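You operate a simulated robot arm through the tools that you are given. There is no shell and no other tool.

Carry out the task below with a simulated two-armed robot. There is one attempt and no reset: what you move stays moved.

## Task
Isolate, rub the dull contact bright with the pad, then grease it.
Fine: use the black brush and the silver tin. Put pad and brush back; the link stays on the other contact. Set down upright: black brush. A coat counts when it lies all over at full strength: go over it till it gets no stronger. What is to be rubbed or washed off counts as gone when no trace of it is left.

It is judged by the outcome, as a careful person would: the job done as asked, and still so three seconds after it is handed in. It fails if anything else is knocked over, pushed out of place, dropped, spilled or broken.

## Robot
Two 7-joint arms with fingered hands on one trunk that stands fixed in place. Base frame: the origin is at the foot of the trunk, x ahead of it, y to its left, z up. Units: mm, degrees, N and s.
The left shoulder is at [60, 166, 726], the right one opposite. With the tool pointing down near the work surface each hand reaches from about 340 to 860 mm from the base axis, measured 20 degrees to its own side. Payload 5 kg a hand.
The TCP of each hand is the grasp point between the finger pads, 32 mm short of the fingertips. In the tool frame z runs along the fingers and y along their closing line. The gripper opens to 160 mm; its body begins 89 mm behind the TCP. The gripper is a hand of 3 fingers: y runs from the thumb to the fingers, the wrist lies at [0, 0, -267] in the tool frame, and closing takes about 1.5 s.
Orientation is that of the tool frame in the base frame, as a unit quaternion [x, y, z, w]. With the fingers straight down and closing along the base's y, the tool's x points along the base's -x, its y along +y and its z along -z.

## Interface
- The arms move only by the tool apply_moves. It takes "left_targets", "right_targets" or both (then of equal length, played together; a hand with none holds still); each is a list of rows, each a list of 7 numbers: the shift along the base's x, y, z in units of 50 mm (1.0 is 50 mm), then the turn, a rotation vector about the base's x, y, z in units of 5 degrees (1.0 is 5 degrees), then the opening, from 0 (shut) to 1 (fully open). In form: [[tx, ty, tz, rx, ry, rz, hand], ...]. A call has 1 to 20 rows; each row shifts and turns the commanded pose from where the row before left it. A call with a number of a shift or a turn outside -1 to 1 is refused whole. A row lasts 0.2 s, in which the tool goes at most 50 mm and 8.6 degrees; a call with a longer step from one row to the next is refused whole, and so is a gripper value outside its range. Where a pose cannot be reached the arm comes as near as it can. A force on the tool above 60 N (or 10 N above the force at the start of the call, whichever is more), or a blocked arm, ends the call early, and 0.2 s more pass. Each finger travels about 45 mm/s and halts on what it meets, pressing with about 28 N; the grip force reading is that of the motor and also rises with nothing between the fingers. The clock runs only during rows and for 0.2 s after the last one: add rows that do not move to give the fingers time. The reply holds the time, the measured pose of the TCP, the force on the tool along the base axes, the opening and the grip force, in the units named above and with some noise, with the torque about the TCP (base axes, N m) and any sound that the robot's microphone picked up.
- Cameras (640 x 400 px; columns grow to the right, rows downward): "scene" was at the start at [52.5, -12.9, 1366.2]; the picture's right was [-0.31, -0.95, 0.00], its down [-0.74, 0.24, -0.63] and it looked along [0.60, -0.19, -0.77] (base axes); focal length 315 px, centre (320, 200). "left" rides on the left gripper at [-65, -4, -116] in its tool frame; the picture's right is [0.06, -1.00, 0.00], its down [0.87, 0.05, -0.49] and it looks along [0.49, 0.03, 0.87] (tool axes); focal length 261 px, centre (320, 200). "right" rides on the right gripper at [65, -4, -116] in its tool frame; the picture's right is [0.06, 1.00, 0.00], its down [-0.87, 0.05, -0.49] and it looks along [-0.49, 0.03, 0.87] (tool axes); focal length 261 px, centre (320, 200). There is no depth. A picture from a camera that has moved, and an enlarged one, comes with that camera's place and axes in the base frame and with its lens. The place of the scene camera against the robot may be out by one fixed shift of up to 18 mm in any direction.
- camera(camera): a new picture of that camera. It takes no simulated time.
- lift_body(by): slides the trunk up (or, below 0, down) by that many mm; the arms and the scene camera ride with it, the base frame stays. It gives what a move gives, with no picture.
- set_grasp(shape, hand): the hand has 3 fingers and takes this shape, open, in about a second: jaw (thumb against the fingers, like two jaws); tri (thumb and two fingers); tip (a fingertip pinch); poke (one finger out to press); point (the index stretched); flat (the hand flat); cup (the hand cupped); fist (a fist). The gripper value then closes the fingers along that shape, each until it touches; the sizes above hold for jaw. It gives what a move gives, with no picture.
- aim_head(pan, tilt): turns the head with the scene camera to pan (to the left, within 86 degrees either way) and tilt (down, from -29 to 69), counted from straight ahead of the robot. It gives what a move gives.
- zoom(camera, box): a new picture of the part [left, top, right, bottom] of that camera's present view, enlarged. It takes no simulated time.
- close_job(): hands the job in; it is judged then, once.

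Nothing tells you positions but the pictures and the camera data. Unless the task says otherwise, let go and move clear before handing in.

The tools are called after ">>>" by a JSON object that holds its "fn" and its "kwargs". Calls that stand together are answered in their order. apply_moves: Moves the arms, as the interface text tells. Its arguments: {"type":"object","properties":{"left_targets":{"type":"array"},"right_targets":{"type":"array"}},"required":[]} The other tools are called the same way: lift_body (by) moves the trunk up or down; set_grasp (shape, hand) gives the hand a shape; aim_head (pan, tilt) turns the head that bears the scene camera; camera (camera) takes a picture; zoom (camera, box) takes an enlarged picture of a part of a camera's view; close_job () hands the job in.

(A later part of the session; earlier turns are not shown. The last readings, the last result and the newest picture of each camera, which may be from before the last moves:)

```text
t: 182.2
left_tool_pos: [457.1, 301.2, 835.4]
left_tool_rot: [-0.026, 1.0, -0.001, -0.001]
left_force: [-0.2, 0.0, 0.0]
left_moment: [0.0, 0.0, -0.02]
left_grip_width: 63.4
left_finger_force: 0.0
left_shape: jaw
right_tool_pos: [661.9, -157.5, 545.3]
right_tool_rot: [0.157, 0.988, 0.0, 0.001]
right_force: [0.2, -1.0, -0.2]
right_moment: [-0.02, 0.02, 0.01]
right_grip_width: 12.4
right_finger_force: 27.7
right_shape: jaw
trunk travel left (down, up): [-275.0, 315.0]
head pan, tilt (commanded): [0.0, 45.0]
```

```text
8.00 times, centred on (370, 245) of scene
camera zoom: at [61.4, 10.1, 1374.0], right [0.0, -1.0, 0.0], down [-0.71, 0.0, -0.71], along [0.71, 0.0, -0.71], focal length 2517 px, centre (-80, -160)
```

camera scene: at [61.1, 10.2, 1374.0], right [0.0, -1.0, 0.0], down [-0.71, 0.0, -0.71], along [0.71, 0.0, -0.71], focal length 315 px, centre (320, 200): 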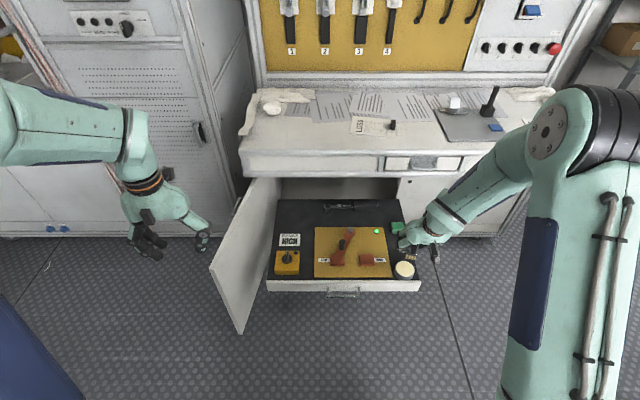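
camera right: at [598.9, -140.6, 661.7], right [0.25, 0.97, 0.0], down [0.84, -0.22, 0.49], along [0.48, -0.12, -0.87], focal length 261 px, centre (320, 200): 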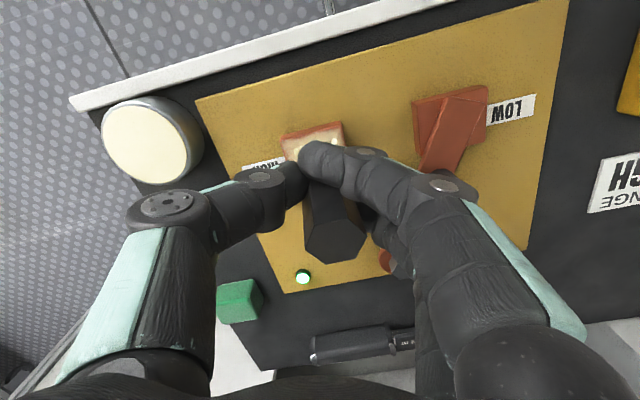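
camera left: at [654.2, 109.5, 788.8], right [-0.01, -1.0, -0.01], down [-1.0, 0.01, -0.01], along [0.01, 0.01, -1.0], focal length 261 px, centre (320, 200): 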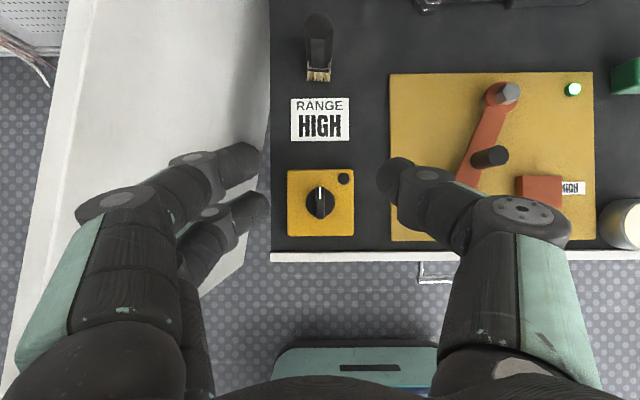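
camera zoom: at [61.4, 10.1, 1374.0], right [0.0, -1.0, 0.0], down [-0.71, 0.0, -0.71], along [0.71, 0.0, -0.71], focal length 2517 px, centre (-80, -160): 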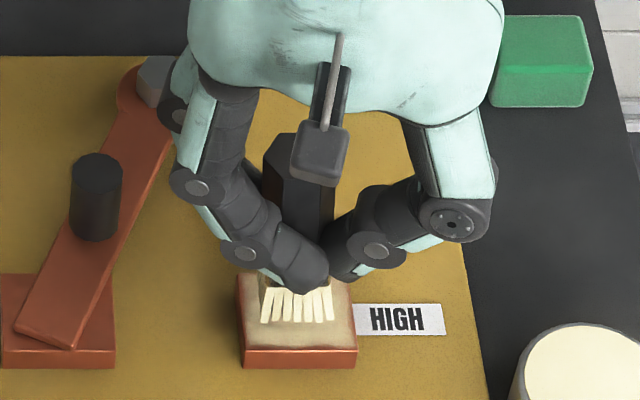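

The brush leans about 6° sideways; I'll correct that and lower it onto the contact.

>>> {"fn": "apply_moves", "kwargs": {"right_targets": [[0, 0, 0, 0.6, 0, 0, 0], [0, -0.1, 0, 0.6, 0, 0, 0], [0, 0, -0.1, 0, 0, 0, 0], [0, 0, -0.06, 0, 0, 0, 0], [0, 0, 0, 0, 0, 0, 0]]}}

>>> {"fn": "zoom", "kwargs": {"camera": "scene", "box": [345, 220, 395, 270]}}

```text
t: 183.4
left_tool_pos: [456.2, 301.9, 834.8]
left_tool_rot: [-0.026, 1.0, 0.0, 0.0]
left_force: [-0.8, -0.2, 0.3]
left_moment: [0.02, 0.02, -0.01]
left_grip_width: 63.4
left_finger_force: 0.1
left_shape: jaw
right_tool_pos: [661.8, -160.5, 538.7]
right_tool_rot: [0.156, 0.986, 0.052, -0.008]
right_force: [-0.3, -0.5, -1.5]
right_moment: [-0.02, 0.02, 0.01]
right_grip_width: 12.2
right_finger_force: 28.8
right_shape: jaw
trunk travel left (down, up): [-275.0, 315.0]
head pan, tilt (commanded): [0.0, 45.0]
```

```text
8.00 times, centred on (370, 245) of scene
camera zoom: at [61.2, 10.1, 1374.0], right [0.0, -1.0, 0.0], down [-0.71, 0.0, -0.71], along [0.71, 0.0, -0.71], focal length 2517 px, centre (-80, -160)
```

zoom: 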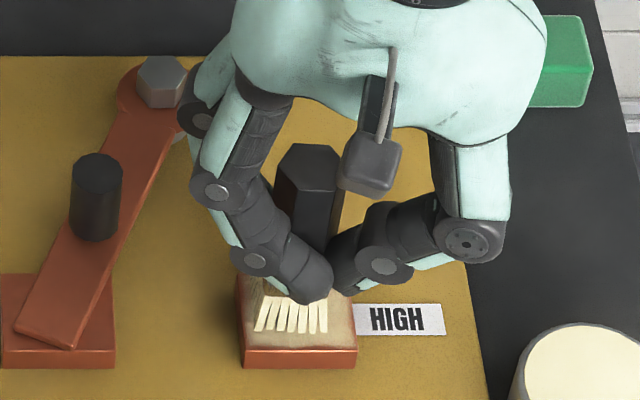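

Nearly upright now. Lowering to touch.

>>> {"fn": "apply_moves", "kwargs": {"right_targets": [[0, 0, -0.04, 0, 0, 0, 0], [0, 0, -0.03, 0, 0, 0, 0], [0, 0, 0, 0, 0, 0, 0]]}}

```text
t: 184.2
left_tool_pos: [457.0, 301.3, 835.3]
left_tool_rot: [-0.025, 1.0, 0.0, 0.0]
left_force: [0.3, 0.2, -0.2]
left_moment: [0.03, -0.03, 0.01]
left_grip_width: 63.7
left_finger_force: 0.1
left_shape: jaw
right_tool_pos: [662.4, -161.6, 534.7]
right_tool_rot: [0.157, 0.986, 0.053, -0.007]
right_force: [0.1, -0.5, -0.8]
right_moment: [-0.04, -0.02, -0.02]
right_grip_width: 12.3
right_finger_force: 27.6
right_shape: jaw
trunk travel left (down, up): [-275.0, 315.0]
head pan, tilt (commanded): [0.0, 45.0]
```

>>> {"fn": "apply_moves", "kwargs": {"right_targets": [[0, 0, -0.03, 0, 0, 0, 0], [0, 0, -0.02, 0, 0, 0, 0], [0, 0, 0, 0, 0, 0, 0]]}}

```text
t: 185.0
left_tool_pos: [456.3, 300.7, 836.6]
left_tool_rot: [-0.027, 1.0, -0.001, 0.0]
left_force: [0.0, -0.2, 0.1]
left_moment: [0.01, 0.07, -0.02]
left_grip_width: 63.5
left_finger_force: 0.2
left_shape: jaw
right_tool_pos: [663.0, -161.6, 532.5]
right_tool_rot: [0.156, 0.986, 0.052, -0.007]
right_force: [-2.9, 1.3, 11.4]
right_moment: [0.04, -0.08, -0.02]
right_grip_width: 12.9
right_finger_force: 27.8
right_shape: jaw
trunk travel left (down, up): [-275.0, 315.0]
head pan, tilt (commanded): [0.0, 45.0]
```

Standing on the contact. Opening the hand slowly.

>>> {"fn": "apply_moves", "kwargs": {"right_targets": [[0, 0, 0.01, 0, 0, 0, 0.08], [0, 0, 0, 0, 0, 0, 0.14], [0, 0, 0, 0, 0, 0, 0.22], [0, 0, 0, 0, 0, 0, 0.35], [0, 0, 0, 0, 0, 0, 0.5], [0, 0, 0, 0, 0, 0, 0.5]]}}

>>> {"fn": "camera", "kwargs": {"camera": "right"}}

>>> {"fn": "zoom", "kwargs": {"camera": "scene", "box": [345, 220, 395, 270]}}

```text
t: 186.4
left_tool_pos: [456.0, 300.9, 835.0]
left_tool_rot: [-0.026, 1.0, -0.001, 0.0]
left_force: [0.1, -0.6, 0.6]
left_moment: [0.02, -0.05, -0.02]
left_grip_width: 63.8
left_finger_force: 0.0
left_shape: jaw
right_tool_pos: [662.1, -161.6, 532.3]
right_tool_rot: [0.156, 0.986, 0.052, -0.008]
right_force: [0.4, 0.5, 0.6]
right_moment: [0.0, -0.02, 0.01]
right_grip_width: 80.2
right_finger_force: 0.0
right_shape: jaw
trunk travel left (down, up): [-275.0, 315.0]
head pan, tilt (commanded): [0.0, 45.0]
```

```text
taken
camera right: at [598.9, -156.9, 649.9], right [0.25, 0.96, 0.1], down [0.84, -0.27, 0.47], along [0.48, -0.03, -0.88], focal length 261 px, centre (320, 200)
```

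right: 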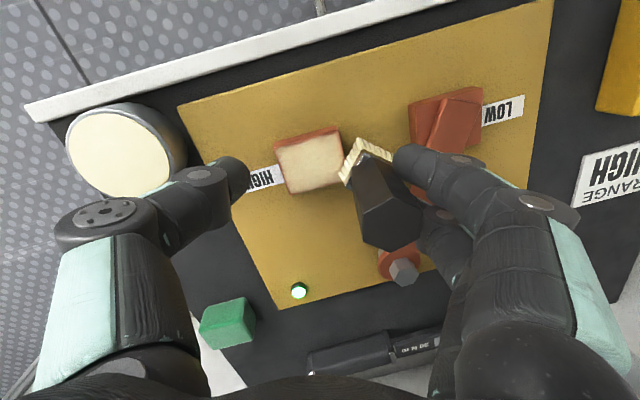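

```text
8.00 times, centred on (370, 245) of scene
camera zoom: at [61.1, 10.2, 1374.0], right [0.0, -1.0, 0.0], down [-0.71, 0.0, -0.71], along [0.71, 0.0, -0.71], focal length 2517 px, centre (-80, -160)
```

zoom: 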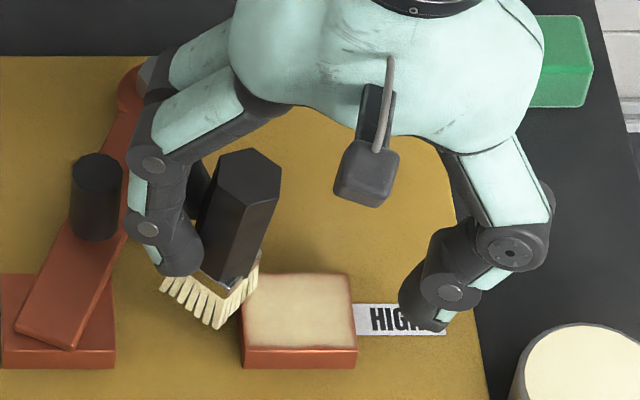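

The brush got dragged sideways with the fingers as they opened. I must look carefully before moving.

>>> {"fn": "zoom", "kwargs": {"camera": "right", "box": [320, 110, 480, 270]}}

>>> {"fn": "zoom", "kwargs": {"camera": "scene", "box": [350, 228, 380, 268]}}

```text
2.50 times, centred on (400, 190) of right
camera zoom: at [598.9, -156.9, 649.9], right [0.25, 0.96, 0.1], down [0.84, -0.27, 0.47], along [0.48, -0.03, -0.88], focal length 652 px, centre (120, 225)
```

zoom: 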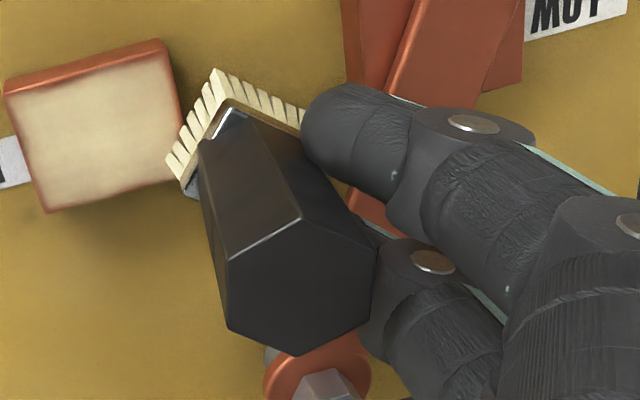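

```text
10.00 times, centred on (365, 248) of scene
camera zoom: at [61.1, 10.2, 1374.0], right [0.0, -1.0, 0.0], down [-0.71, 0.0, -0.71], along [0.71, 0.0, -0.71], focal length 3146 px, centre (-130, -280)
```

zoom: 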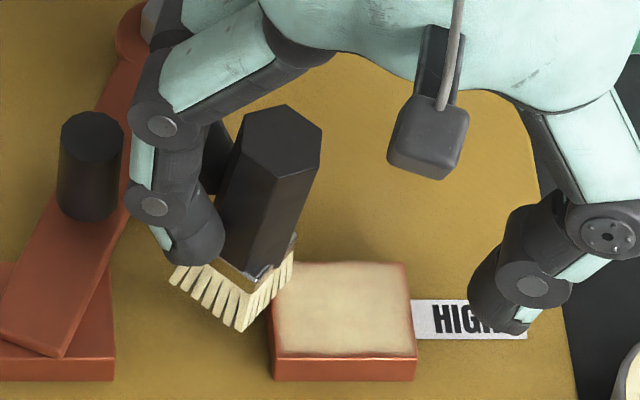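

The brush appears to stand on the board beside the contact, touching the fingers. Before touching anything I'll bring the left arm around to get a side view with its camera.

>>> {"fn": "apply_moves", "kwargs": {"left_targets": [[0.3, -0.35, -0.1, 0, 0, 1, 0.4], [0.4, -0.45, -0.2, 0, 0, 1, 0.4], [0.4, -0.45, -0.3, 0, 0, 1, 0.4], [0.4, -0.45, -0.3, 0, 0, 1, 0.4], [0.4, -0.45, -0.3, 0, 0, 1, 0.4], [0.4, -0.45, -0.3, 0, 0, 1, 0.4], [0.4, -0.45, -0.3, 0, 0, 1, 0.4], [0.4, -0.45, -0.3, 0, 0, 1, 0.4], [0.4, -0.45, -0.3, 0, 0, 1, 0.4], [0.4, -0.4, -0.3, 0, 0, 1, 0.4], [0.3, -0.3, -0.3, 0, 0, 1, 0.4], [0.2, -0.2, -0.3, 0, 0, 1, 0.4], [0, 0, 0, 0, 0, 1, 0.4], [0, 0, 0, 0, 0, 1, 0.4], [0, 0, 0, 0, 0, 1, 0.4], [0, 0, 0, 0, 0, 1, 0.4], [0, 0, 0, 0, 0, 1, 0.4], [0, 0, 0, 0, 0, 1, 0.4]]}}

>>> {"fn": "camera", "kwargs": {"camera": "left"}}

>>> {"fn": "camera", "kwargs": {"camera": "scene"}}

```text
t: 190.2
left_tool_pos: [677.1, 56.8, 670.5]
left_tool_rot: [0.726, -0.688, 0.0, 0.0]
left_force: [-0.5, -0.3, -0.5]
left_moment: [-0.03, 0.01, 0.0]
left_grip_width: 63.5
left_finger_force: 0.0
left_shape: jaw
right_tool_pos: [662.2, -162.1, 532.1]
right_tool_rot: [0.157, 0.986, 0.052, -0.008]
right_force: [0.5, -0.1, 0.1]
right_moment: [0.0, 0.03, 0.01]
right_grip_width: 80.1
right_finger_force: 0.0
right_shape: jaw
trunk travel left (down, up): [-275.0, 315.0]
head pan, tilt (commanded): [0.0, 45.0]
```

```text
taken
camera left: at [676.8, 123.0, 785.9], right [1.0, -0.01, 0.0], down [-0.01, -0.87, 0.49], along [0.0, -0.49, -0.87], focal length 261 px, centre (320, 200)
```

left: 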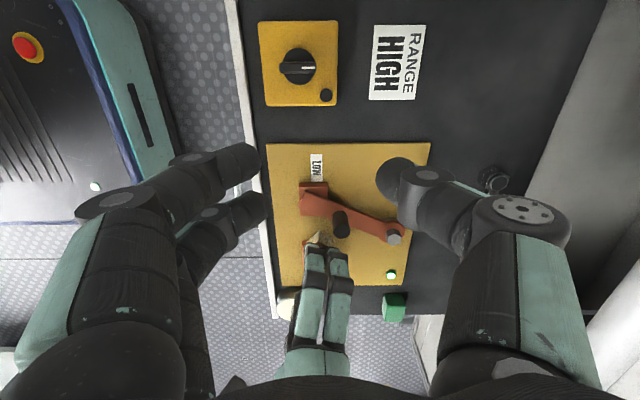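

```text
taken
camera scene: at [61.2, 10.1, 1374.0], right [0.0, -1.0, 0.0], down [-0.71, 0.0, -0.71], along [0.71, 0.0, -0.71], focal length 315 px, centre (320, 200)
```

scene: 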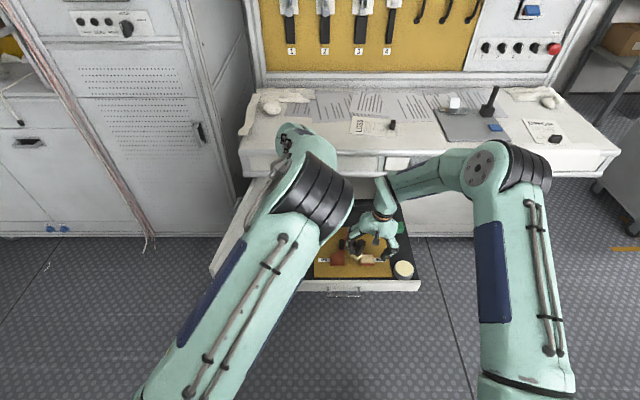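

The left camera now sees the right hand's fingers from the left. Zooming there.

>>> {"fn": "zoom", "kwargs": {"camera": "left", "box": [270, 200, 390, 320]}}

```text
3.33 times, centred on (330, 260) of left
camera zoom: at [676.8, 123.0, 785.9], right [1.0, -0.01, 0.0], down [-0.01, -0.87, 0.49], along [0.0, -0.49, -0.87], focal length 869 px, centre (287, 0)
```

zoom: 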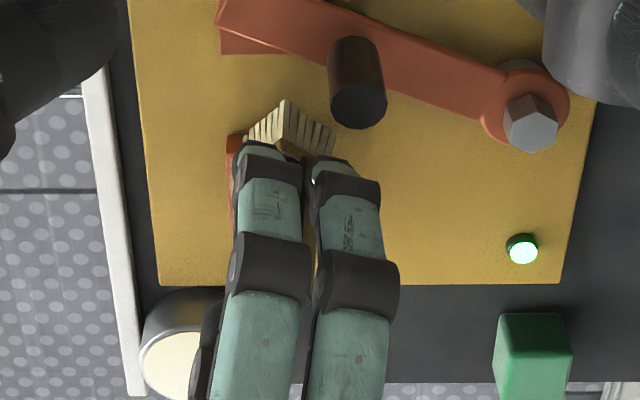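

From this side the bristles poke out under the fingers while the handle leans against them from the other side; the brush stands on the board. I'll open a little further so it can right itself, then check.

>>> {"fn": "apply_moves", "kwargs": {"right_targets": [[0, 0, 0, 0, 0, 0, 0.53], [0, 0, 0, 0, 0, 0, 0.56], [0, 0, 0, 0, 0, 0, 0.6], [0, 0, 0, 0, 0, 0, 0.6]]}}

>>> {"fn": "zoom", "kwargs": {"camera": "left", "box": [270, 200, 390, 320]}}

>>> {"fn": "zoom", "kwargs": {"camera": "scene", "box": [345, 220, 395, 270]}}

>>> {"fn": "zoom", "kwargs": {"camera": "right", "box": [320, 110, 480, 270]}}

```text
t: 191.2
left_tool_pos: [677.8, 56.6, 669.4]
left_tool_rot: [0.726, -0.688, 0.0, 0.0]
left_force: [-0.9, 0.0, 0.2]
left_moment: [-0.01, -0.01, 0.02]
left_grip_width: 63.6
left_finger_force: 0.1
left_shape: jaw
right_tool_pos: [662.1, -161.7, 532.5]
right_tool_rot: [0.156, 0.986, 0.053, -0.007]
right_force: [-0.5, 0.3, -0.6]
right_moment: [0.02, 0.04, 0.03]
right_grip_width: 95.6
right_finger_force: 0.0
right_shape: jaw
trunk travel left (down, up): [-275.0, 315.0]
head pan, tilt (commanded): [0.0, 45.0]
```

```text
3.33 times, centred on (330, 260) of left
camera zoom: at [676.9, 122.9, 785.8], right [1.0, -0.01, 0.0], down [-0.01, -0.87, 0.49], along [-0.01, -0.49, -0.87], focal length 869 px, centre (287, 0)
```

zoom: 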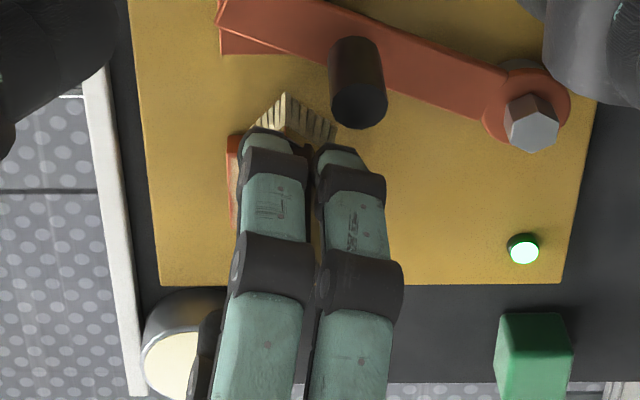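

```text
8.00 times, centred on (370, 245) of scene
camera zoom: at [61.2, 10.0, 1374.0], right [0.0, -1.0, 0.0], down [-0.71, 0.0, -0.71], along [0.71, 0.0, -0.71], focal length 2517 px, centre (-80, -160)
```

zoom: 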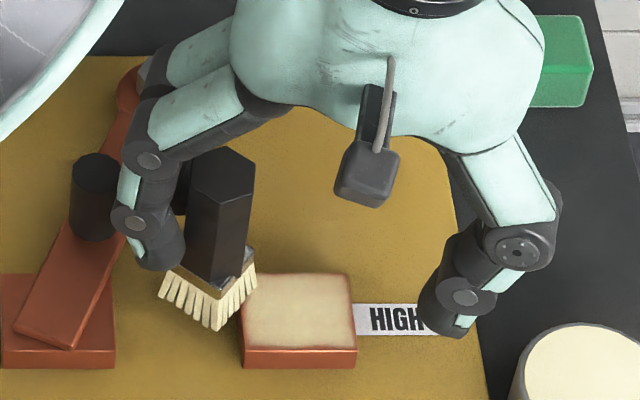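

```text
2.50 times, centred on (400, 190) of right
camera zoom: at [598.9, -157.1, 649.7], right [0.25, 0.96, 0.1], down [0.84, -0.27, 0.47], along [0.48, -0.03, -0.88], focal length 652 px, centre (120, 225)
```

zoom: 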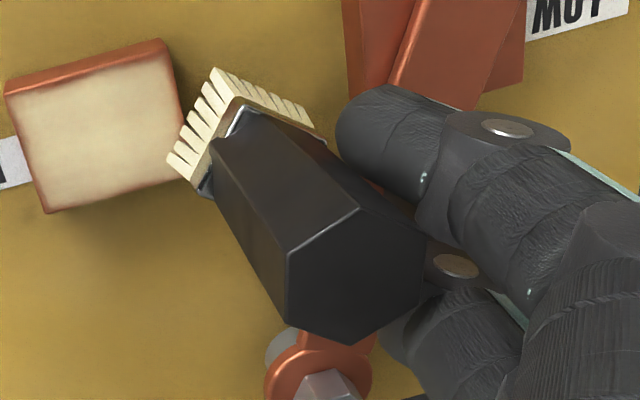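

The brush has come upright as the fingers withdrew. I'll open a touch more to confirm it stands free.

>>> {"fn": "apply_moves", "kwargs": {"right_targets": [[0, 0, 0, 0, 0, 0, 0.63], [0, 0, 0, 0, 0, 0, 0.66], [0, 0, 0, 0, 0, 0, 0.66]]}}

>>> {"fn": "zoom", "kwargs": {"camera": "scene", "box": [345, 220, 395, 270]}}

>>> {"fn": "zoom", "kwargs": {"camera": "right", "box": [320, 110, 480, 270]}}

>>> {"fn": "zoom", "kwargs": {"camera": "left", "box": [270, 200, 390, 320]}}

```text
t: 192.0
left_tool_pos: [676.5, 58.0, 668.9]
left_tool_rot: [0.725, -0.689, 0.0, 0.0]
left_force: [0.1, 0.7, -0.2]
left_moment: [0.02, 0.03, 0.0]
left_grip_width: 63.7
left_finger_force: 0.1
left_shape: jaw
right_tool_pos: [661.9, -161.4, 531.9]
right_tool_rot: [0.156, 0.986, 0.052, -0.007]
right_force: [0.6, 0.2, 0.0]
right_moment: [-0.01, -0.01, 0.02]
right_grip_width: 105.1
right_finger_force: 0.0
right_shape: jaw
trunk travel left (down, up): [-275.0, 315.0]
head pan, tilt (commanded): [0.0, 45.0]
```

```text
8.00 times, centred on (370, 245) of scene
camera zoom: at [61.2, 10.0, 1374.0], right [0.0, -1.0, 0.0], down [-0.71, 0.0, -0.71], along [0.71, 0.0, -0.71], focal length 2517 px, centre (-80, -160)
```

zoom: 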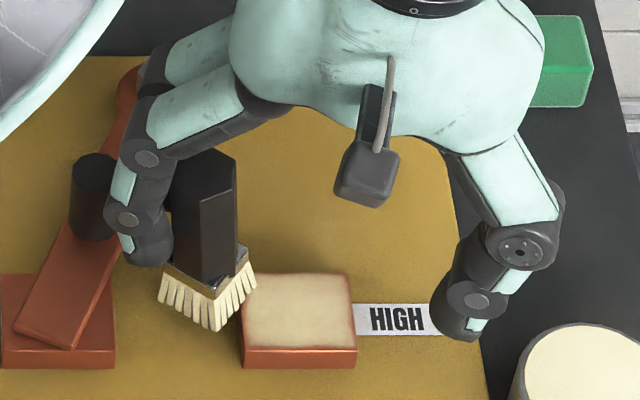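

```text
2.50 times, centred on (400, 190) of right
camera zoom: at [598.9, -157.1, 649.7], right [0.25, 0.96, 0.1], down [0.84, -0.27, 0.47], along [0.48, -0.03, -0.88], focal length 652 px, centre (120, 225)
```

zoom: 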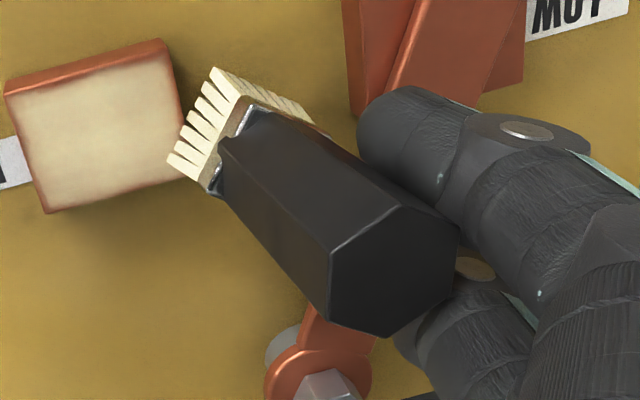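

```text
3.33 times, centred on (330, 260) of left
camera zoom: at [676.9, 122.9, 785.8], right [1.0, -0.01, 0.0], down [-0.01, -0.87, 0.49], along [-0.01, -0.49, -0.87], focal length 869 px, centre (287, 0)
```

zoom: 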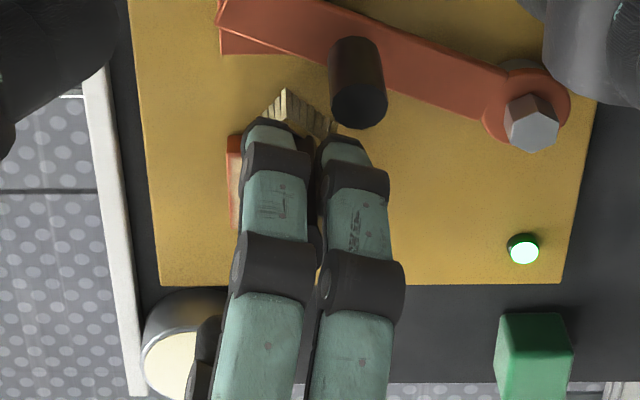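

The brush is leaning onto the fingers as they open, so it isn't free-standing. I'll bring the fingers back to hold it upright.

>>> {"fn": "apply_moves", "kwargs": {"right_targets": [[0, 0, 0, 0, 0, 0, 0.62], [0, 0, 0, 0, 0, 0, 0.58], [0, 0, 0, 0, 0, 0, 0.58]]}}

>>> {"fn": "zoom", "kwargs": {"camera": "scene", "box": [345, 220, 395, 270]}}

>>> {"fn": "zoom", "kwargs": {"camera": "right", "box": [320, 110, 480, 270]}}

```text
t: 192.8
left_tool_pos: [676.7, 56.7, 669.7]
left_tool_rot: [0.725, -0.688, 0.0, 0.0]
left_force: [-0.4, -0.1, 0.6]
left_moment: [0.02, 0.01, 0.03]
left_grip_width: 63.3
left_finger_force: 0.1
left_shape: jaw
right_tool_pos: [663.5, -160.8, 531.2]
right_tool_rot: [0.157, 0.986, 0.052, -0.007]
right_force: [-0.3, -0.2, -0.9]
right_moment: [0.01, -0.03, 0.03]
right_grip_width: 93.7
right_finger_force: 0.0
right_shape: jaw
trunk travel left (down, up): [-275.0, 315.0]
head pan, tilt (commanded): [0.0, 45.0]
```

```text
8.00 times, centred on (370, 245) of scene
camera zoom: at [61.2, 10.1, 1374.0], right [0.0, -1.0, 0.0], down [-0.71, 0.0, -0.71], along [0.71, 0.0, -0.71], focal length 2517 px, centre (-80, -160)
```

zoom: 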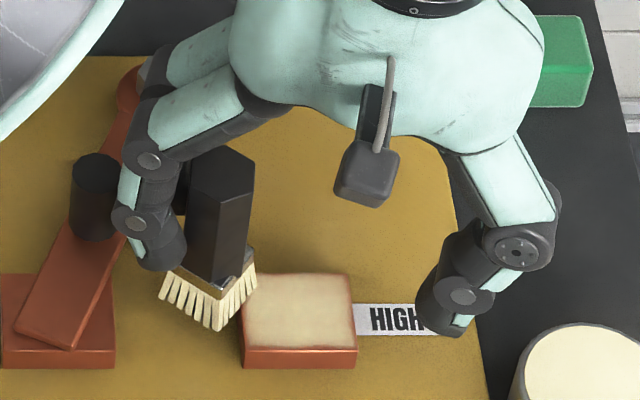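

```text
2.50 times, centred on (400, 190) of right
camera zoom: at [598.9, -157.0, 649.8], right [0.25, 0.96, 0.1], down [0.84, -0.27, 0.47], along [0.48, -0.03, -0.88], focal length 652 px, centre (120, 225)
```

zoom: 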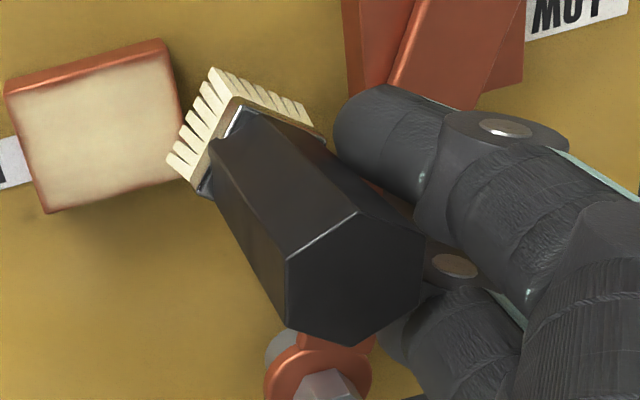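

Upright again, with the brush axis near (685,−120). I'll slide the hand along the handle to centre on it, then creep the hand toward it while closing so that the fingers stay in place and the thumb comes in.

>>> {"fn": "apply_moves", "kwargs": {"right_targets": [[0.055, -0.018, 0, 0, 0, 0, 0.58], [0.055, -0.018, 0, 0, 0, 0, 0.58], [0.054, -0.018, 0, 0, 0, 0, 0.58], [0, 0, 0, 0, 0, 0, 0.58]]}}

>>> {"fn": "zoom", "kwargs": {"camera": "scene", "box": [345, 220, 395, 270]}}

>>> {"fn": "zoom", "kwargs": {"camera": "right", "box": [320, 110, 480, 270]}}

```text
t: 193.8
left_tool_pos: [677.3, 56.4, 668.8]
left_tool_rot: [0.725, -0.689, 0.0, 0.0]
left_force: [-0.4, 0.4, -0.8]
left_moment: [-0.02, -0.01, -0.03]
left_grip_width: 63.6
left_finger_force: 0.0
left_shape: jaw
right_tool_pos: [671.5, -164.7, 532.6]
right_tool_rot: [0.156, 0.986, 0.052, -0.008]
right_force: [-0.4, 0.5, 0.4]
right_moment: [0.05, 0.02, 0.02]
right_grip_width: 93.4
right_finger_force: 0.1
right_shape: jaw
trunk travel left (down, up): [-275.0, 315.0]
head pan, tilt (commanded): [0.0, 45.0]
```

```text
8.00 times, centred on (370, 245) of scene
camera zoom: at [61.2, 10.0, 1374.0], right [0.0, -1.0, 0.0], down [-0.71, 0.0, -0.71], along [0.71, 0.0, -0.71], focal length 2517 px, centre (-80, -160)
```

zoom: 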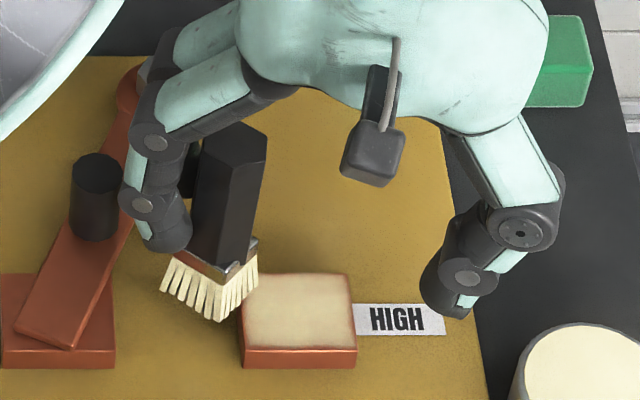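

```text
2.50 times, centred on (400, 190) of right
camera zoom: at [607.8, -160.2, 650.0], right [0.25, 0.96, 0.1], down [0.84, -0.27, 0.47], along [0.48, -0.03, -0.88], focal length 652 px, centre (120, 225)
```

zoom: 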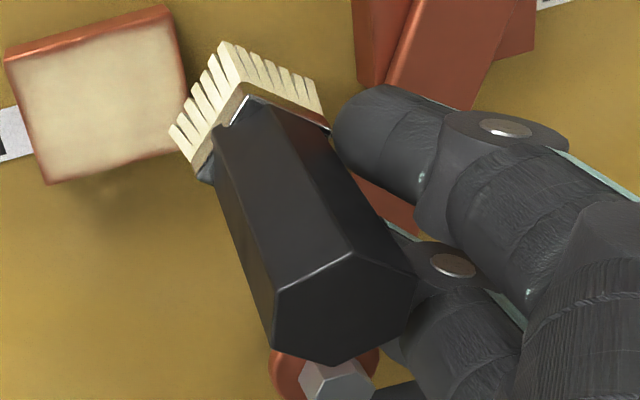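

The handle follows the fingers slightly. Now I'll creep in and close in step, half way first.

>>> {"fn": "apply_moves", "kwargs": {"right_targets": [[0.0286, 0.0878, 0, 0, 0, 0, 0.53], [0.0286, 0.0878, 0, 0, 0, 0, 0.48], [0.0286, 0.0878, 0, 0, 0, 0, 0.43], [0.0286, 0.0878, 0, 0, 0, 0, 0.38], [0.0286, 0.0878, 0, 0, 0, 0, 0.33]]}}

>>> {"fn": "zoom", "kwargs": {"camera": "scene", "box": [345, 220, 395, 270]}}

>>> {"fn": "camera", "kwargs": {"camera": "right"}}

```text
t: 195.0
left_tool_pos: [678.2, 57.4, 669.0]
left_tool_rot: [0.725, -0.688, 0.0, 0.0]
left_force: [0.7, -0.3, 0.3]
left_moment: [0.02, 0.01, -0.03]
left_grip_width: 63.7
left_finger_force: 0.1
left_shape: jaw
right_tool_pos: [677.5, -142.3, 531.7]
right_tool_rot: [0.156, 0.986, 0.052, -0.008]
right_force: [0.6, -0.5, -1.0]
right_moment: [0.0, 0.0, 0.04]
right_grip_width: 53.3
right_finger_force: 0.0
right_shape: jaw
trunk travel left (down, up): [-275.0, 315.0]
head pan, tilt (commanded): [0.0, 45.0]
```

```text
8.00 times, centred on (370, 245) of scene
camera zoom: at [61.2, 10.0, 1374.0], right [0.0, -1.0, 0.0], down [-0.71, 0.0, -0.71], along [0.71, 0.0, -0.71], focal length 2517 px, centre (-80, -160)
```

zoom: 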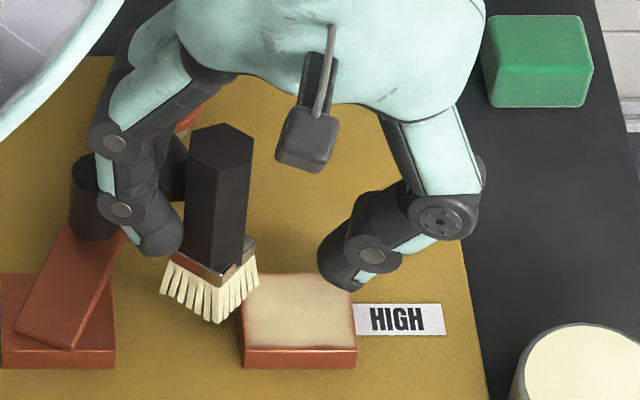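

```text
taken
camera right: at [614.0, -137.8, 650.0], right [0.25, 0.96, 0.1], down [0.84, -0.27, 0.47], along [0.48, -0.03, -0.88], focal length 261 px, centre (320, 200)
```

right: 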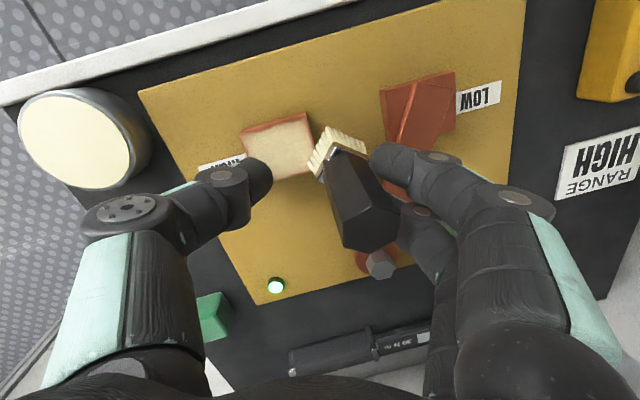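

The brush stays upright and the thumb is coming in. Continuing.

>>> {"fn": "apply_moves", "kwargs": {"right_targets": [[0.025, 0.076, 0, 0, 0, 0, 0.28], [0.025, 0.076, 0, 0, 0, 0, 0.23], [0.025, 0.076, 0, 0, 0, 0, 0.18], [0.025, 0.076, 0, 0, 0, 0, 0.13]]}}

>>> {"fn": "zoom", "kwargs": {"camera": "scene", "box": [345, 220, 395, 270]}}

>>> {"fn": "camera", "kwargs": {"camera": "right"}}

```text
t: 196.0
left_tool_pos: [677.2, 56.8, 670.2]
left_tool_rot: [0.726, -0.688, 0.0, 0.0]
left_force: [-0.6, 0.3, -0.1]
left_moment: [0.01, 0.03, 0.0]
left_grip_width: 63.7
left_finger_force: 0.0
left_shape: jaw
right_tool_pos: [683.4, -127.2, 531.4]
right_tool_rot: [0.156, 0.986, 0.053, -0.007]
right_force: [-0.2, -0.4, 0.3]
right_moment: [-0.04, -0.04, 0.01]
right_grip_width: 21.2
right_finger_force: 0.1
right_shape: jaw
trunk travel left (down, up): [-275.0, 315.0]
head pan, tilt (commanded): [0.0, 45.0]
```

```text
8.00 times, centred on (370, 245) of scene
camera zoom: at [61.2, 10.1, 1374.0], right [0.0, -1.0, 0.0], down [-0.71, 0.0, -0.71], along [0.71, 0.0, -0.71], focal length 2517 px, centre (-80, -160)
```

zoom: 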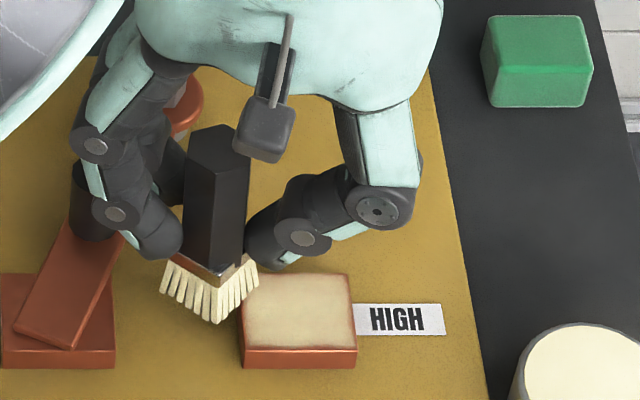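

```text
taken
camera right: at [619.2, -123.1, 649.0], right [0.25, 0.96, 0.1], down [0.84, -0.27, 0.47], along [0.48, -0.03, -0.88], focal length 261 px, centre (320, 200)
```

right: 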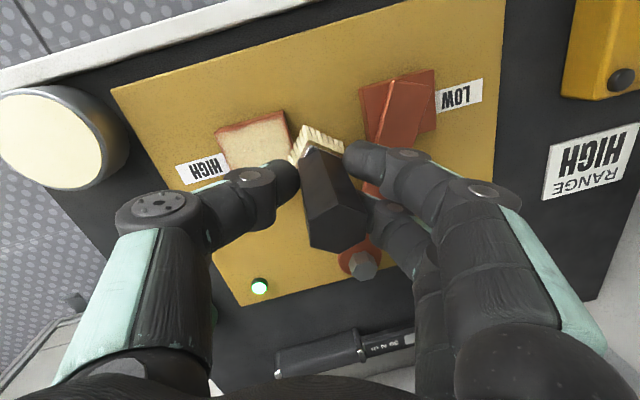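

The thumb is almost on the handle. Closing now.

>>> {"fn": "apply_moves", "kwargs": {"right_targets": [[0, 0, 0, 0, 0, 0, 0.08], [0, 0, 0, 0, 0, 0, 0.03], [0, 0, 0, 0, 0, 0, 0], [0, 0, 0, 0, 0, 0, 0]]}}

>>> {"fn": "zoom", "kwargs": {"camera": "scene", "box": [345, 220, 395, 270]}}

>>> {"fn": "zoom", "kwargs": {"camera": "right", "box": [250, 110, 410, 270]}}

```text
t: 197.0
left_tool_pos: [676.9, 57.8, 671.0]
left_tool_rot: [0.725, -0.688, 0.0, 0.0]
left_force: [-0.8, 0.6, -0.5]
left_moment: [-0.01, -0.05, -0.04]
left_grip_width: 63.6
left_finger_force: 0.0
left_shape: jaw
right_tool_pos: [683.3, -127.9, 530.1]
right_tool_rot: [0.156, 0.986, 0.051, -0.007]
right_force: [0.4, 0.5, 0.2]
right_moment: [0.02, -0.01, -0.01]
right_grip_width: 15.7
right_finger_force: 27.7
right_shape: jaw
trunk travel left (down, up): [-275.0, 315.0]
head pan, tilt (commanded): [0.0, 45.0]
```

```text
8.00 times, centred on (370, 245) of scene
camera zoom: at [61.3, 10.0, 1374.0], right [0.0, -1.0, 0.0], down [-0.71, 0.0, -0.71], along [0.71, 0.0, -0.71], focal length 2517 px, centre (-80, -160)
```

zoom: 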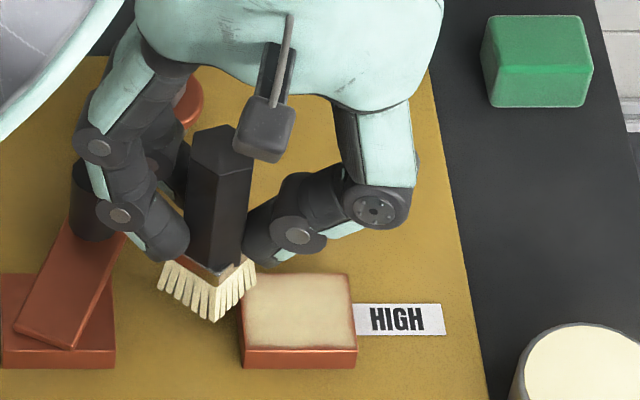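

```text
2.50 times, centred on (330, 190) of right
camera zoom: at [619.2, -123.2, 649.1], right [0.25, 0.96, 0.1], down [0.84, -0.27, 0.47], along [0.48, -0.03, -0.88], focal length 652 px, centre (295, 225)
```

zoom: 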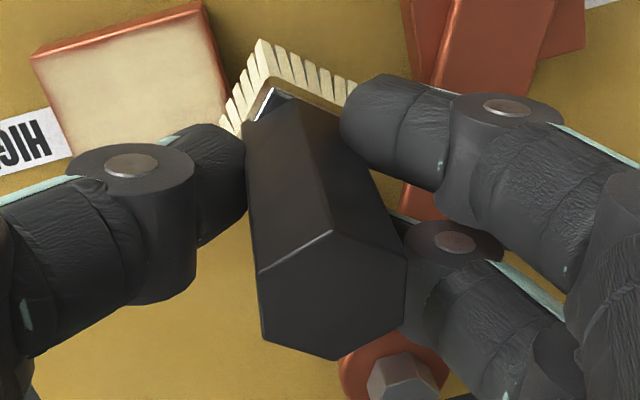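

Now it's gripped squarely on its flats. I'll lift it straight up, and check for any mark left on the board.

>>> {"fn": "apply_moves", "kwargs": {"right_targets": [[0, 0, 0.2, 0, 0, 0, 0], [0, 0, 0.5, 0, 0, 0, 0], [0, 0, 0.6, 0, 0, 0, 0], [0, -0.3, 0.2, 0, 0, 0, 0], [0, -0.3, 0, 0, 0, 0, 0], [0, 0, 0, 0, 0, 0, 0]]}}

>>> {"fn": "camera", "kwargs": {"camera": "right"}}

>>> {"fn": "zoom", "kwargs": {"camera": "scene", "box": [310, 200, 410, 290]}}

>>> {"fn": "zoom", "kwargs": {"camera": "left", "box": [250, 140, 450, 320]}}

```text
t: 198.4
left_tool_pos: [677.8, 55.9, 670.3]
left_tool_rot: [0.725, -0.688, 0.0, -0.001]
left_force: [0.5, -0.4, 0.1]
left_moment: [0.01, -0.01, 0.0]
left_grip_width: 63.5
left_finger_force: 0.1
left_shape: jaw
right_tool_pos: [683.1, -157.1, 607.3]
right_tool_rot: [0.156, 0.986, 0.053, -0.008]
right_force: [-0.2, -0.3, -0.9]
right_moment: [0.02, 0.02, -0.01]
right_grip_width: 16.0
right_finger_force: 27.9
right_shape: jaw
trunk travel left (down, up): [-275.0, 315.0]
head pan, tilt (commanded): [0.0, 45.0]
```

```text
taken
camera right: at [618.6, -152.7, 724.3], right [0.25, 0.96, 0.1], down [0.84, -0.27, 0.47], along [0.48, -0.03, -0.88], focal length 261 px, centre (320, 200)
```

right: 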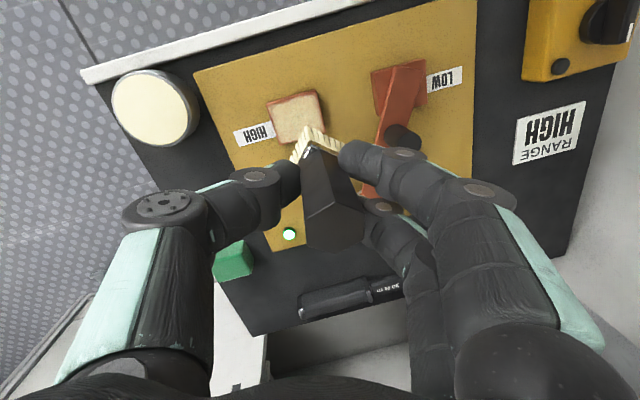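

```text
4.44 times, centred on (360, 245) of scene
camera zoom: at [61.2, 9.9, 1374.0], right [0.0, -1.0, 0.0], down [-0.71, 0.0, -0.71], along [0.71, 0.0, -0.71], focal length 1398 px, centre (142, 0)
```

zoom: 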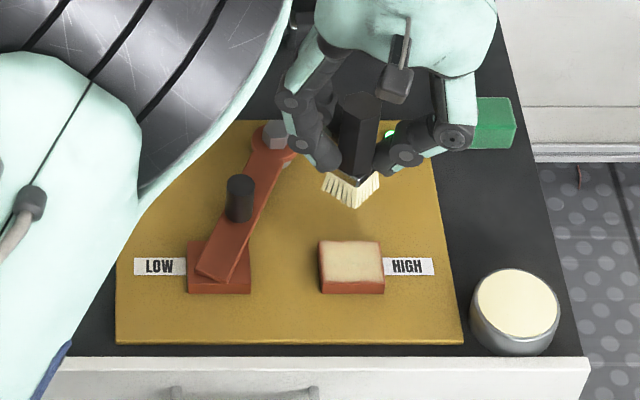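

```text
2.22 times, centred on (350, 230) of left
camera zoom: at [676.9, 122.9, 785.8], right [1.0, -0.01, 0.0], down [-0.01, -0.87, 0.49], along [-0.01, -0.49, -0.87], focal length 579 px, centre (253, 133)
```

zoom: 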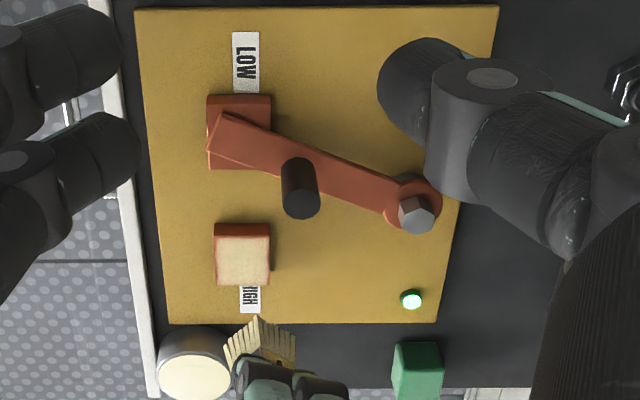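

Recovered: the brush is lifted, the board is clean and the link unmoved. The left camera now gives a good view of the contact; zooming in on its coat.

>>> {"fn": "zoom", "kwargs": {"camera": "left", "box": [325, 225, 375, 265]}}

>>> {"fn": "zoom", "kwargs": {"camera": "left", "box": [340, 260, 400, 330]}}

>>> {"fn": "zoom", "kwargs": {"camera": "scene", "box": [375, 215, 405, 250]}}

```text
10.00 times, centred on (350, 245) of left
camera zoom: at [676.9, 122.9, 785.8], right [1.0, -0.01, 0.0], down [-0.01, -0.87, 0.49], along [-0.01, -0.49, -0.87], focal length 2606 px, centre (20, -250)
```

zoom: 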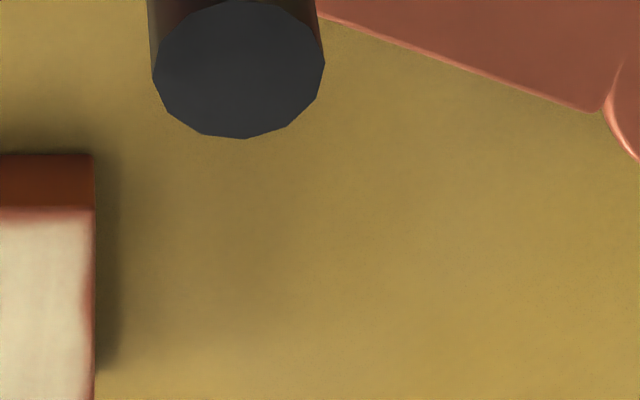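

```text
5.71 times, centred on (370, 295) of left
camera zoom: at [676.9, 122.9, 785.8], right [1.0, -0.01, 0.0], down [-0.01, -0.87, 0.49], along [-0.01, -0.49, -0.87], focal length 1489 px, centre (34, -343)
```

zoom: 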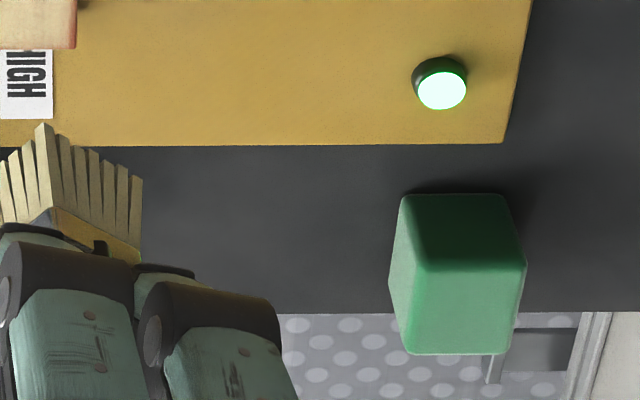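

```text
11.43 times, centred on (390, 232) of scene
camera zoom: at [61.2, 9.9, 1374.0], right [0.0, -1.0, 0.0], down [-0.71, 0.0, -0.71], along [0.71, 0.0, -0.71], focal length 3596 px, centre (-480, -171)
```

zoom: 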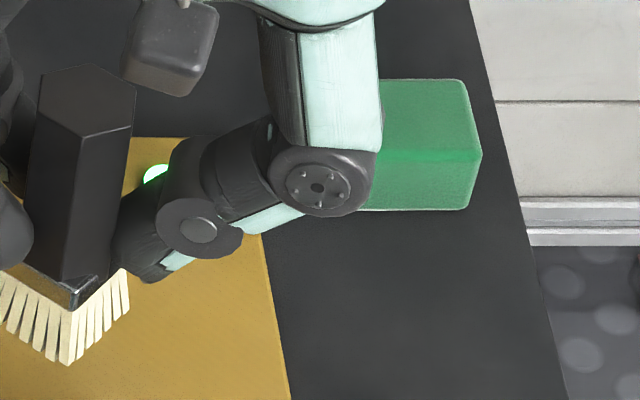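

>>> {"fn": "zoom", "kwargs": {"camera": "left", "box": [292, 232, 340, 268]}}

>>> {"fn": "zoom", "kwargs": {"camera": "scene", "box": [355, 245, 385, 270]}}

```text
11.11 times, centred on (316, 250) of left
camera zoom: at [676.9, 122.9, 785.8], right [1.0, -0.01, 0.0], down [-0.01, -0.87, 0.49], along [-0.01, -0.49, -0.87], focal length 2896 px, centre (364, -356)
```

zoom: 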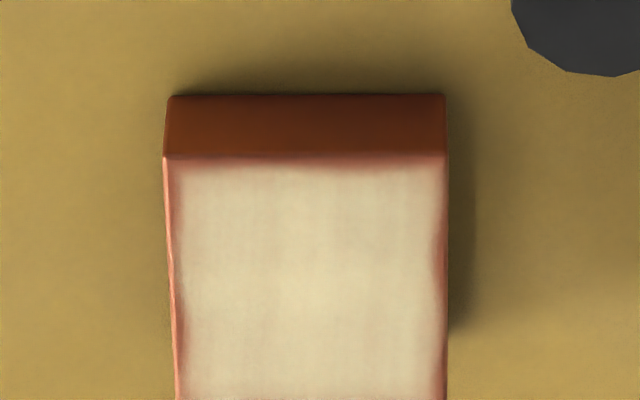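

```text
16.00 times, centred on (370, 258) of scene
camera zoom: at [61.2, 9.9, 1374.0], right [0.0, -1.0, 0.0], down [-0.71, 0.0, -0.71], along [0.71, 0.0, -0.71], focal length 5034 px, centre (-480, -720)
```

zoom: 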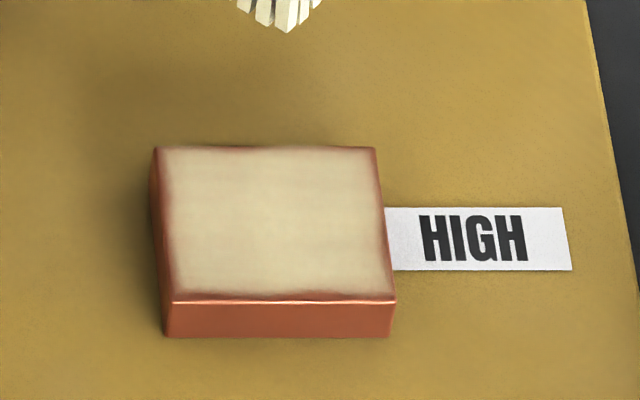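

The coat is strong inside with a faint rim and streaks. I'll trim the brush upright again (small tilt) and move above the contact to continue brushing.

>>> {"fn": "apply_moves", "kwargs": {"right_targets": [[-0.19, -0.076, 0, 0.25, -0.7, 0, 0], [-0.19, -0.076, -0.1, 0.25, -0.7, 0, 0], [-0.19, -0.076, -0.3, 0, 0, 0, 0], [0, 0, -0.2, 0, 0, 0, 0], [0, 0, 0, 0, 0, 0, 0]]}}

>>> {"fn": "zoom", "kwargs": {"camera": "left", "box": [270, 200, 390, 320]}}

>>> {"fn": "zoom", "kwargs": {"camera": "scene", "box": [345, 215, 395, 270]}}

>>> {"fn": "camera", "kwargs": {"camera": "right"}}

```text
t: 199.6
left_tool_pos: [675.9, 57.7, 668.1]
left_tool_rot: [0.725, -0.688, 0.0, 0.0]
left_force: [0.4, -0.1, -0.2]
left_moment: [-0.01, -0.02, 0.0]
left_grip_width: 63.7
left_finger_force: 0.1
left_shape: jaw
right_tool_pos: [655.0, -168.1, 577.8]
right_tool_rot: [0.152, 0.984, 0.083, 0.049]
right_force: [-0.5, -0.3, -0.1]
right_moment: [-0.02, 0.01, -0.01]
right_grip_width: 15.7
right_finger_force: 27.8
right_shape: jaw
trunk travel left (down, up): [-275.0, 315.0]
head pan, tilt (commanded): [0.0, 45.0]
```

```text
3.33 times, centred on (330, 260) of left
camera zoom: at [676.9, 123.0, 785.7], right [1.0, -0.01, 0.0], down [-0.01, -0.87, 0.49], along [-0.01, -0.49, -0.87], focal length 869 px, centre (287, 0)
```

zoom: 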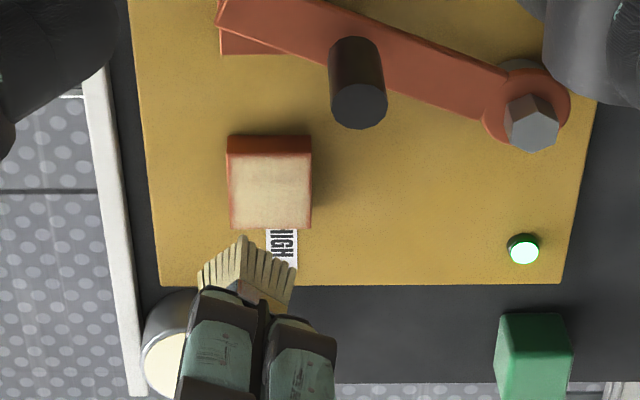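

```text
7.27 times, centred on (370, 242) of scene
camera zoom: at [61.3, 10.0, 1374.0], right [0.0, -1.0, 0.0], down [-0.71, 0.0, -0.71], along [0.71, 0.0, -0.71], focal length 2288 px, centre (-44, -109)
```

zoom: 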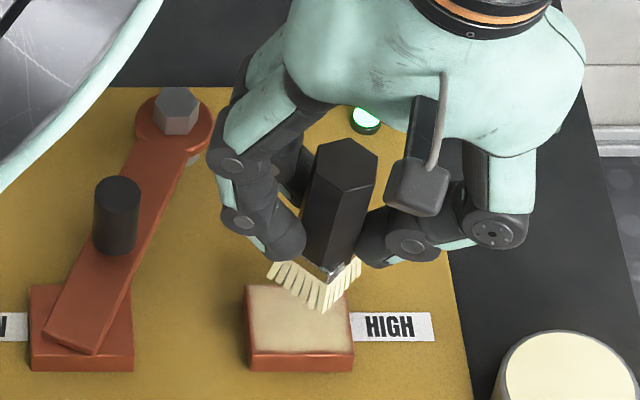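

```text
taken
camera right: at [576.9, -168.9, 686.1], right [0.23, 0.96, 0.17], down [0.78, -0.29, 0.55], along [0.58, 0.01, -0.81], focal length 261 px, centre (320, 200)
```

right: 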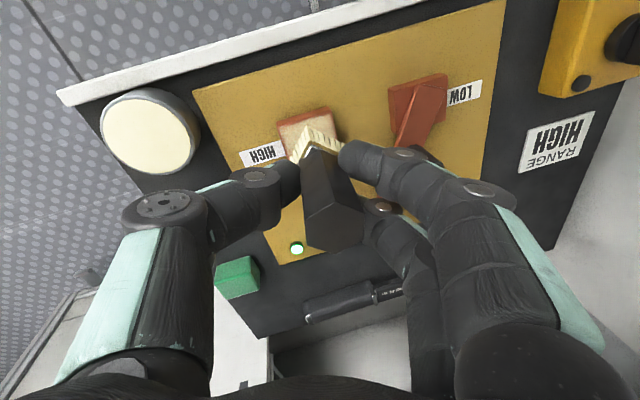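

I place the bristle centre at about (657,−162) now, so I'll shift it to the contact's middle and lower carefully.

>>> {"fn": "apply_moves", "kwargs": {"right_targets": [[0.14, 0.04, -0.2, 0, 0, 0, 0], [0, 0, -0.3, 0, 0, 0, 0], [0, 0, -0.2, 0, 0, 0, 0], [0, 0, 0, 0, 0, 0, 0]]}}

>>> {"fn": "zoom", "kwargs": {"camera": "left", "box": [270, 200, 390, 320]}}

>>> {"fn": "zoom", "kwargs": {"camera": "scene", "box": [345, 215, 395, 270]}}

```text
t: 200.6
left_tool_pos: [677.1, 57.3, 670.1]
left_tool_rot: [0.725, -0.689, 0.0, -0.001]
left_force: [-0.3, -0.5, -0.5]
left_moment: [0.03, 0.01, -0.02]
left_grip_width: 63.6
left_finger_force: 0.0
left_shape: jaw
right_tool_pos: [660.7, -164.9, 541.3]
right_tool_rot: [0.153, 0.984, 0.083, 0.049]
right_force: [-1.0, -0.2, -0.9]
right_moment: [-0.01, -0.01, 0.02]
right_grip_width: 15.6
right_finger_force: 28.3
right_shape: jaw
trunk travel left (down, up): [-275.0, 315.0]
head pan, tilt (commanded): [0.0, 45.0]
```

```text
3.33 times, centred on (330, 260) of left
camera zoom: at [676.9, 122.9, 785.8], right [1.0, -0.01, 0.0], down [-0.01, -0.87, 0.49], along [-0.01, -0.49, -0.87], focal length 869 px, centre (287, 0)
```

zoom: 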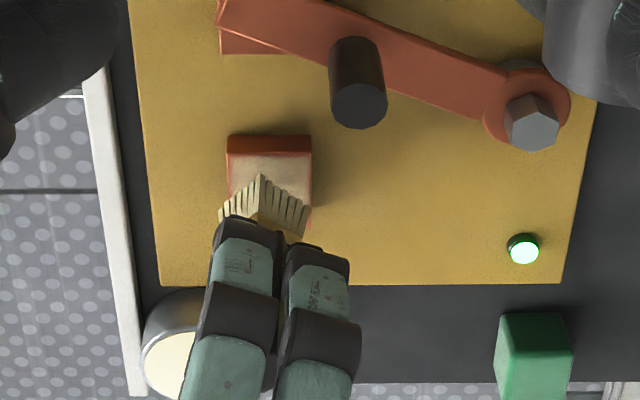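

```text
7.27 times, centred on (370, 242) of scene
camera zoom: at [61.3, 10.0, 1374.0], right [0.0, -1.0, 0.0], down [-0.71, 0.0, -0.71], along [0.71, 0.0, -0.71], focal length 2288 px, centre (-44, -109)
```

zoom: 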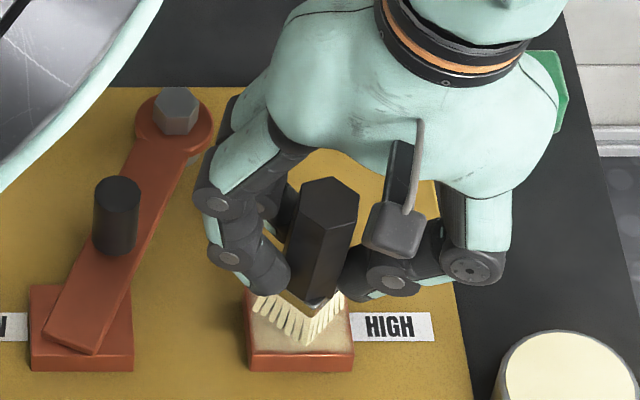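

The bristles are about 10 mm above the contact, centred within a few mm. Lowering to a light touch.

>>> {"fn": "apply_moves", "kwargs": {"right_targets": [[0.06, 0.02, -0.1, 0, 0, 0, 0], [0, 0, -0.06, 0, 0, 0, 0], [0, 0, 0, 0, 0, 0, 0]]}}

```text
t: 201.4
left_tool_pos: [676.8, 56.4, 670.7]
left_tool_rot: [0.725, -0.688, -0.001, -0.001]
left_force: [0.2, 0.6, -0.3]
left_moment: [-0.02, -0.02, -0.01]
left_grip_width: 63.6
left_finger_force: 0.1
left_shape: jaw
right_tool_pos: [663.7, -165.4, 535.2]
right_tool_rot: [0.153, 0.984, 0.083, 0.049]
right_force: [-0.2, -0.2, -0.8]
right_moment: [-0.04, 0.02, 0.03]
right_grip_width: 15.9
right_finger_force: 27.6
right_shape: jaw
trunk travel left (down, up): [-275.0, 315.0]
head pan, tilt (commanded): [0.0, 45.0]
```

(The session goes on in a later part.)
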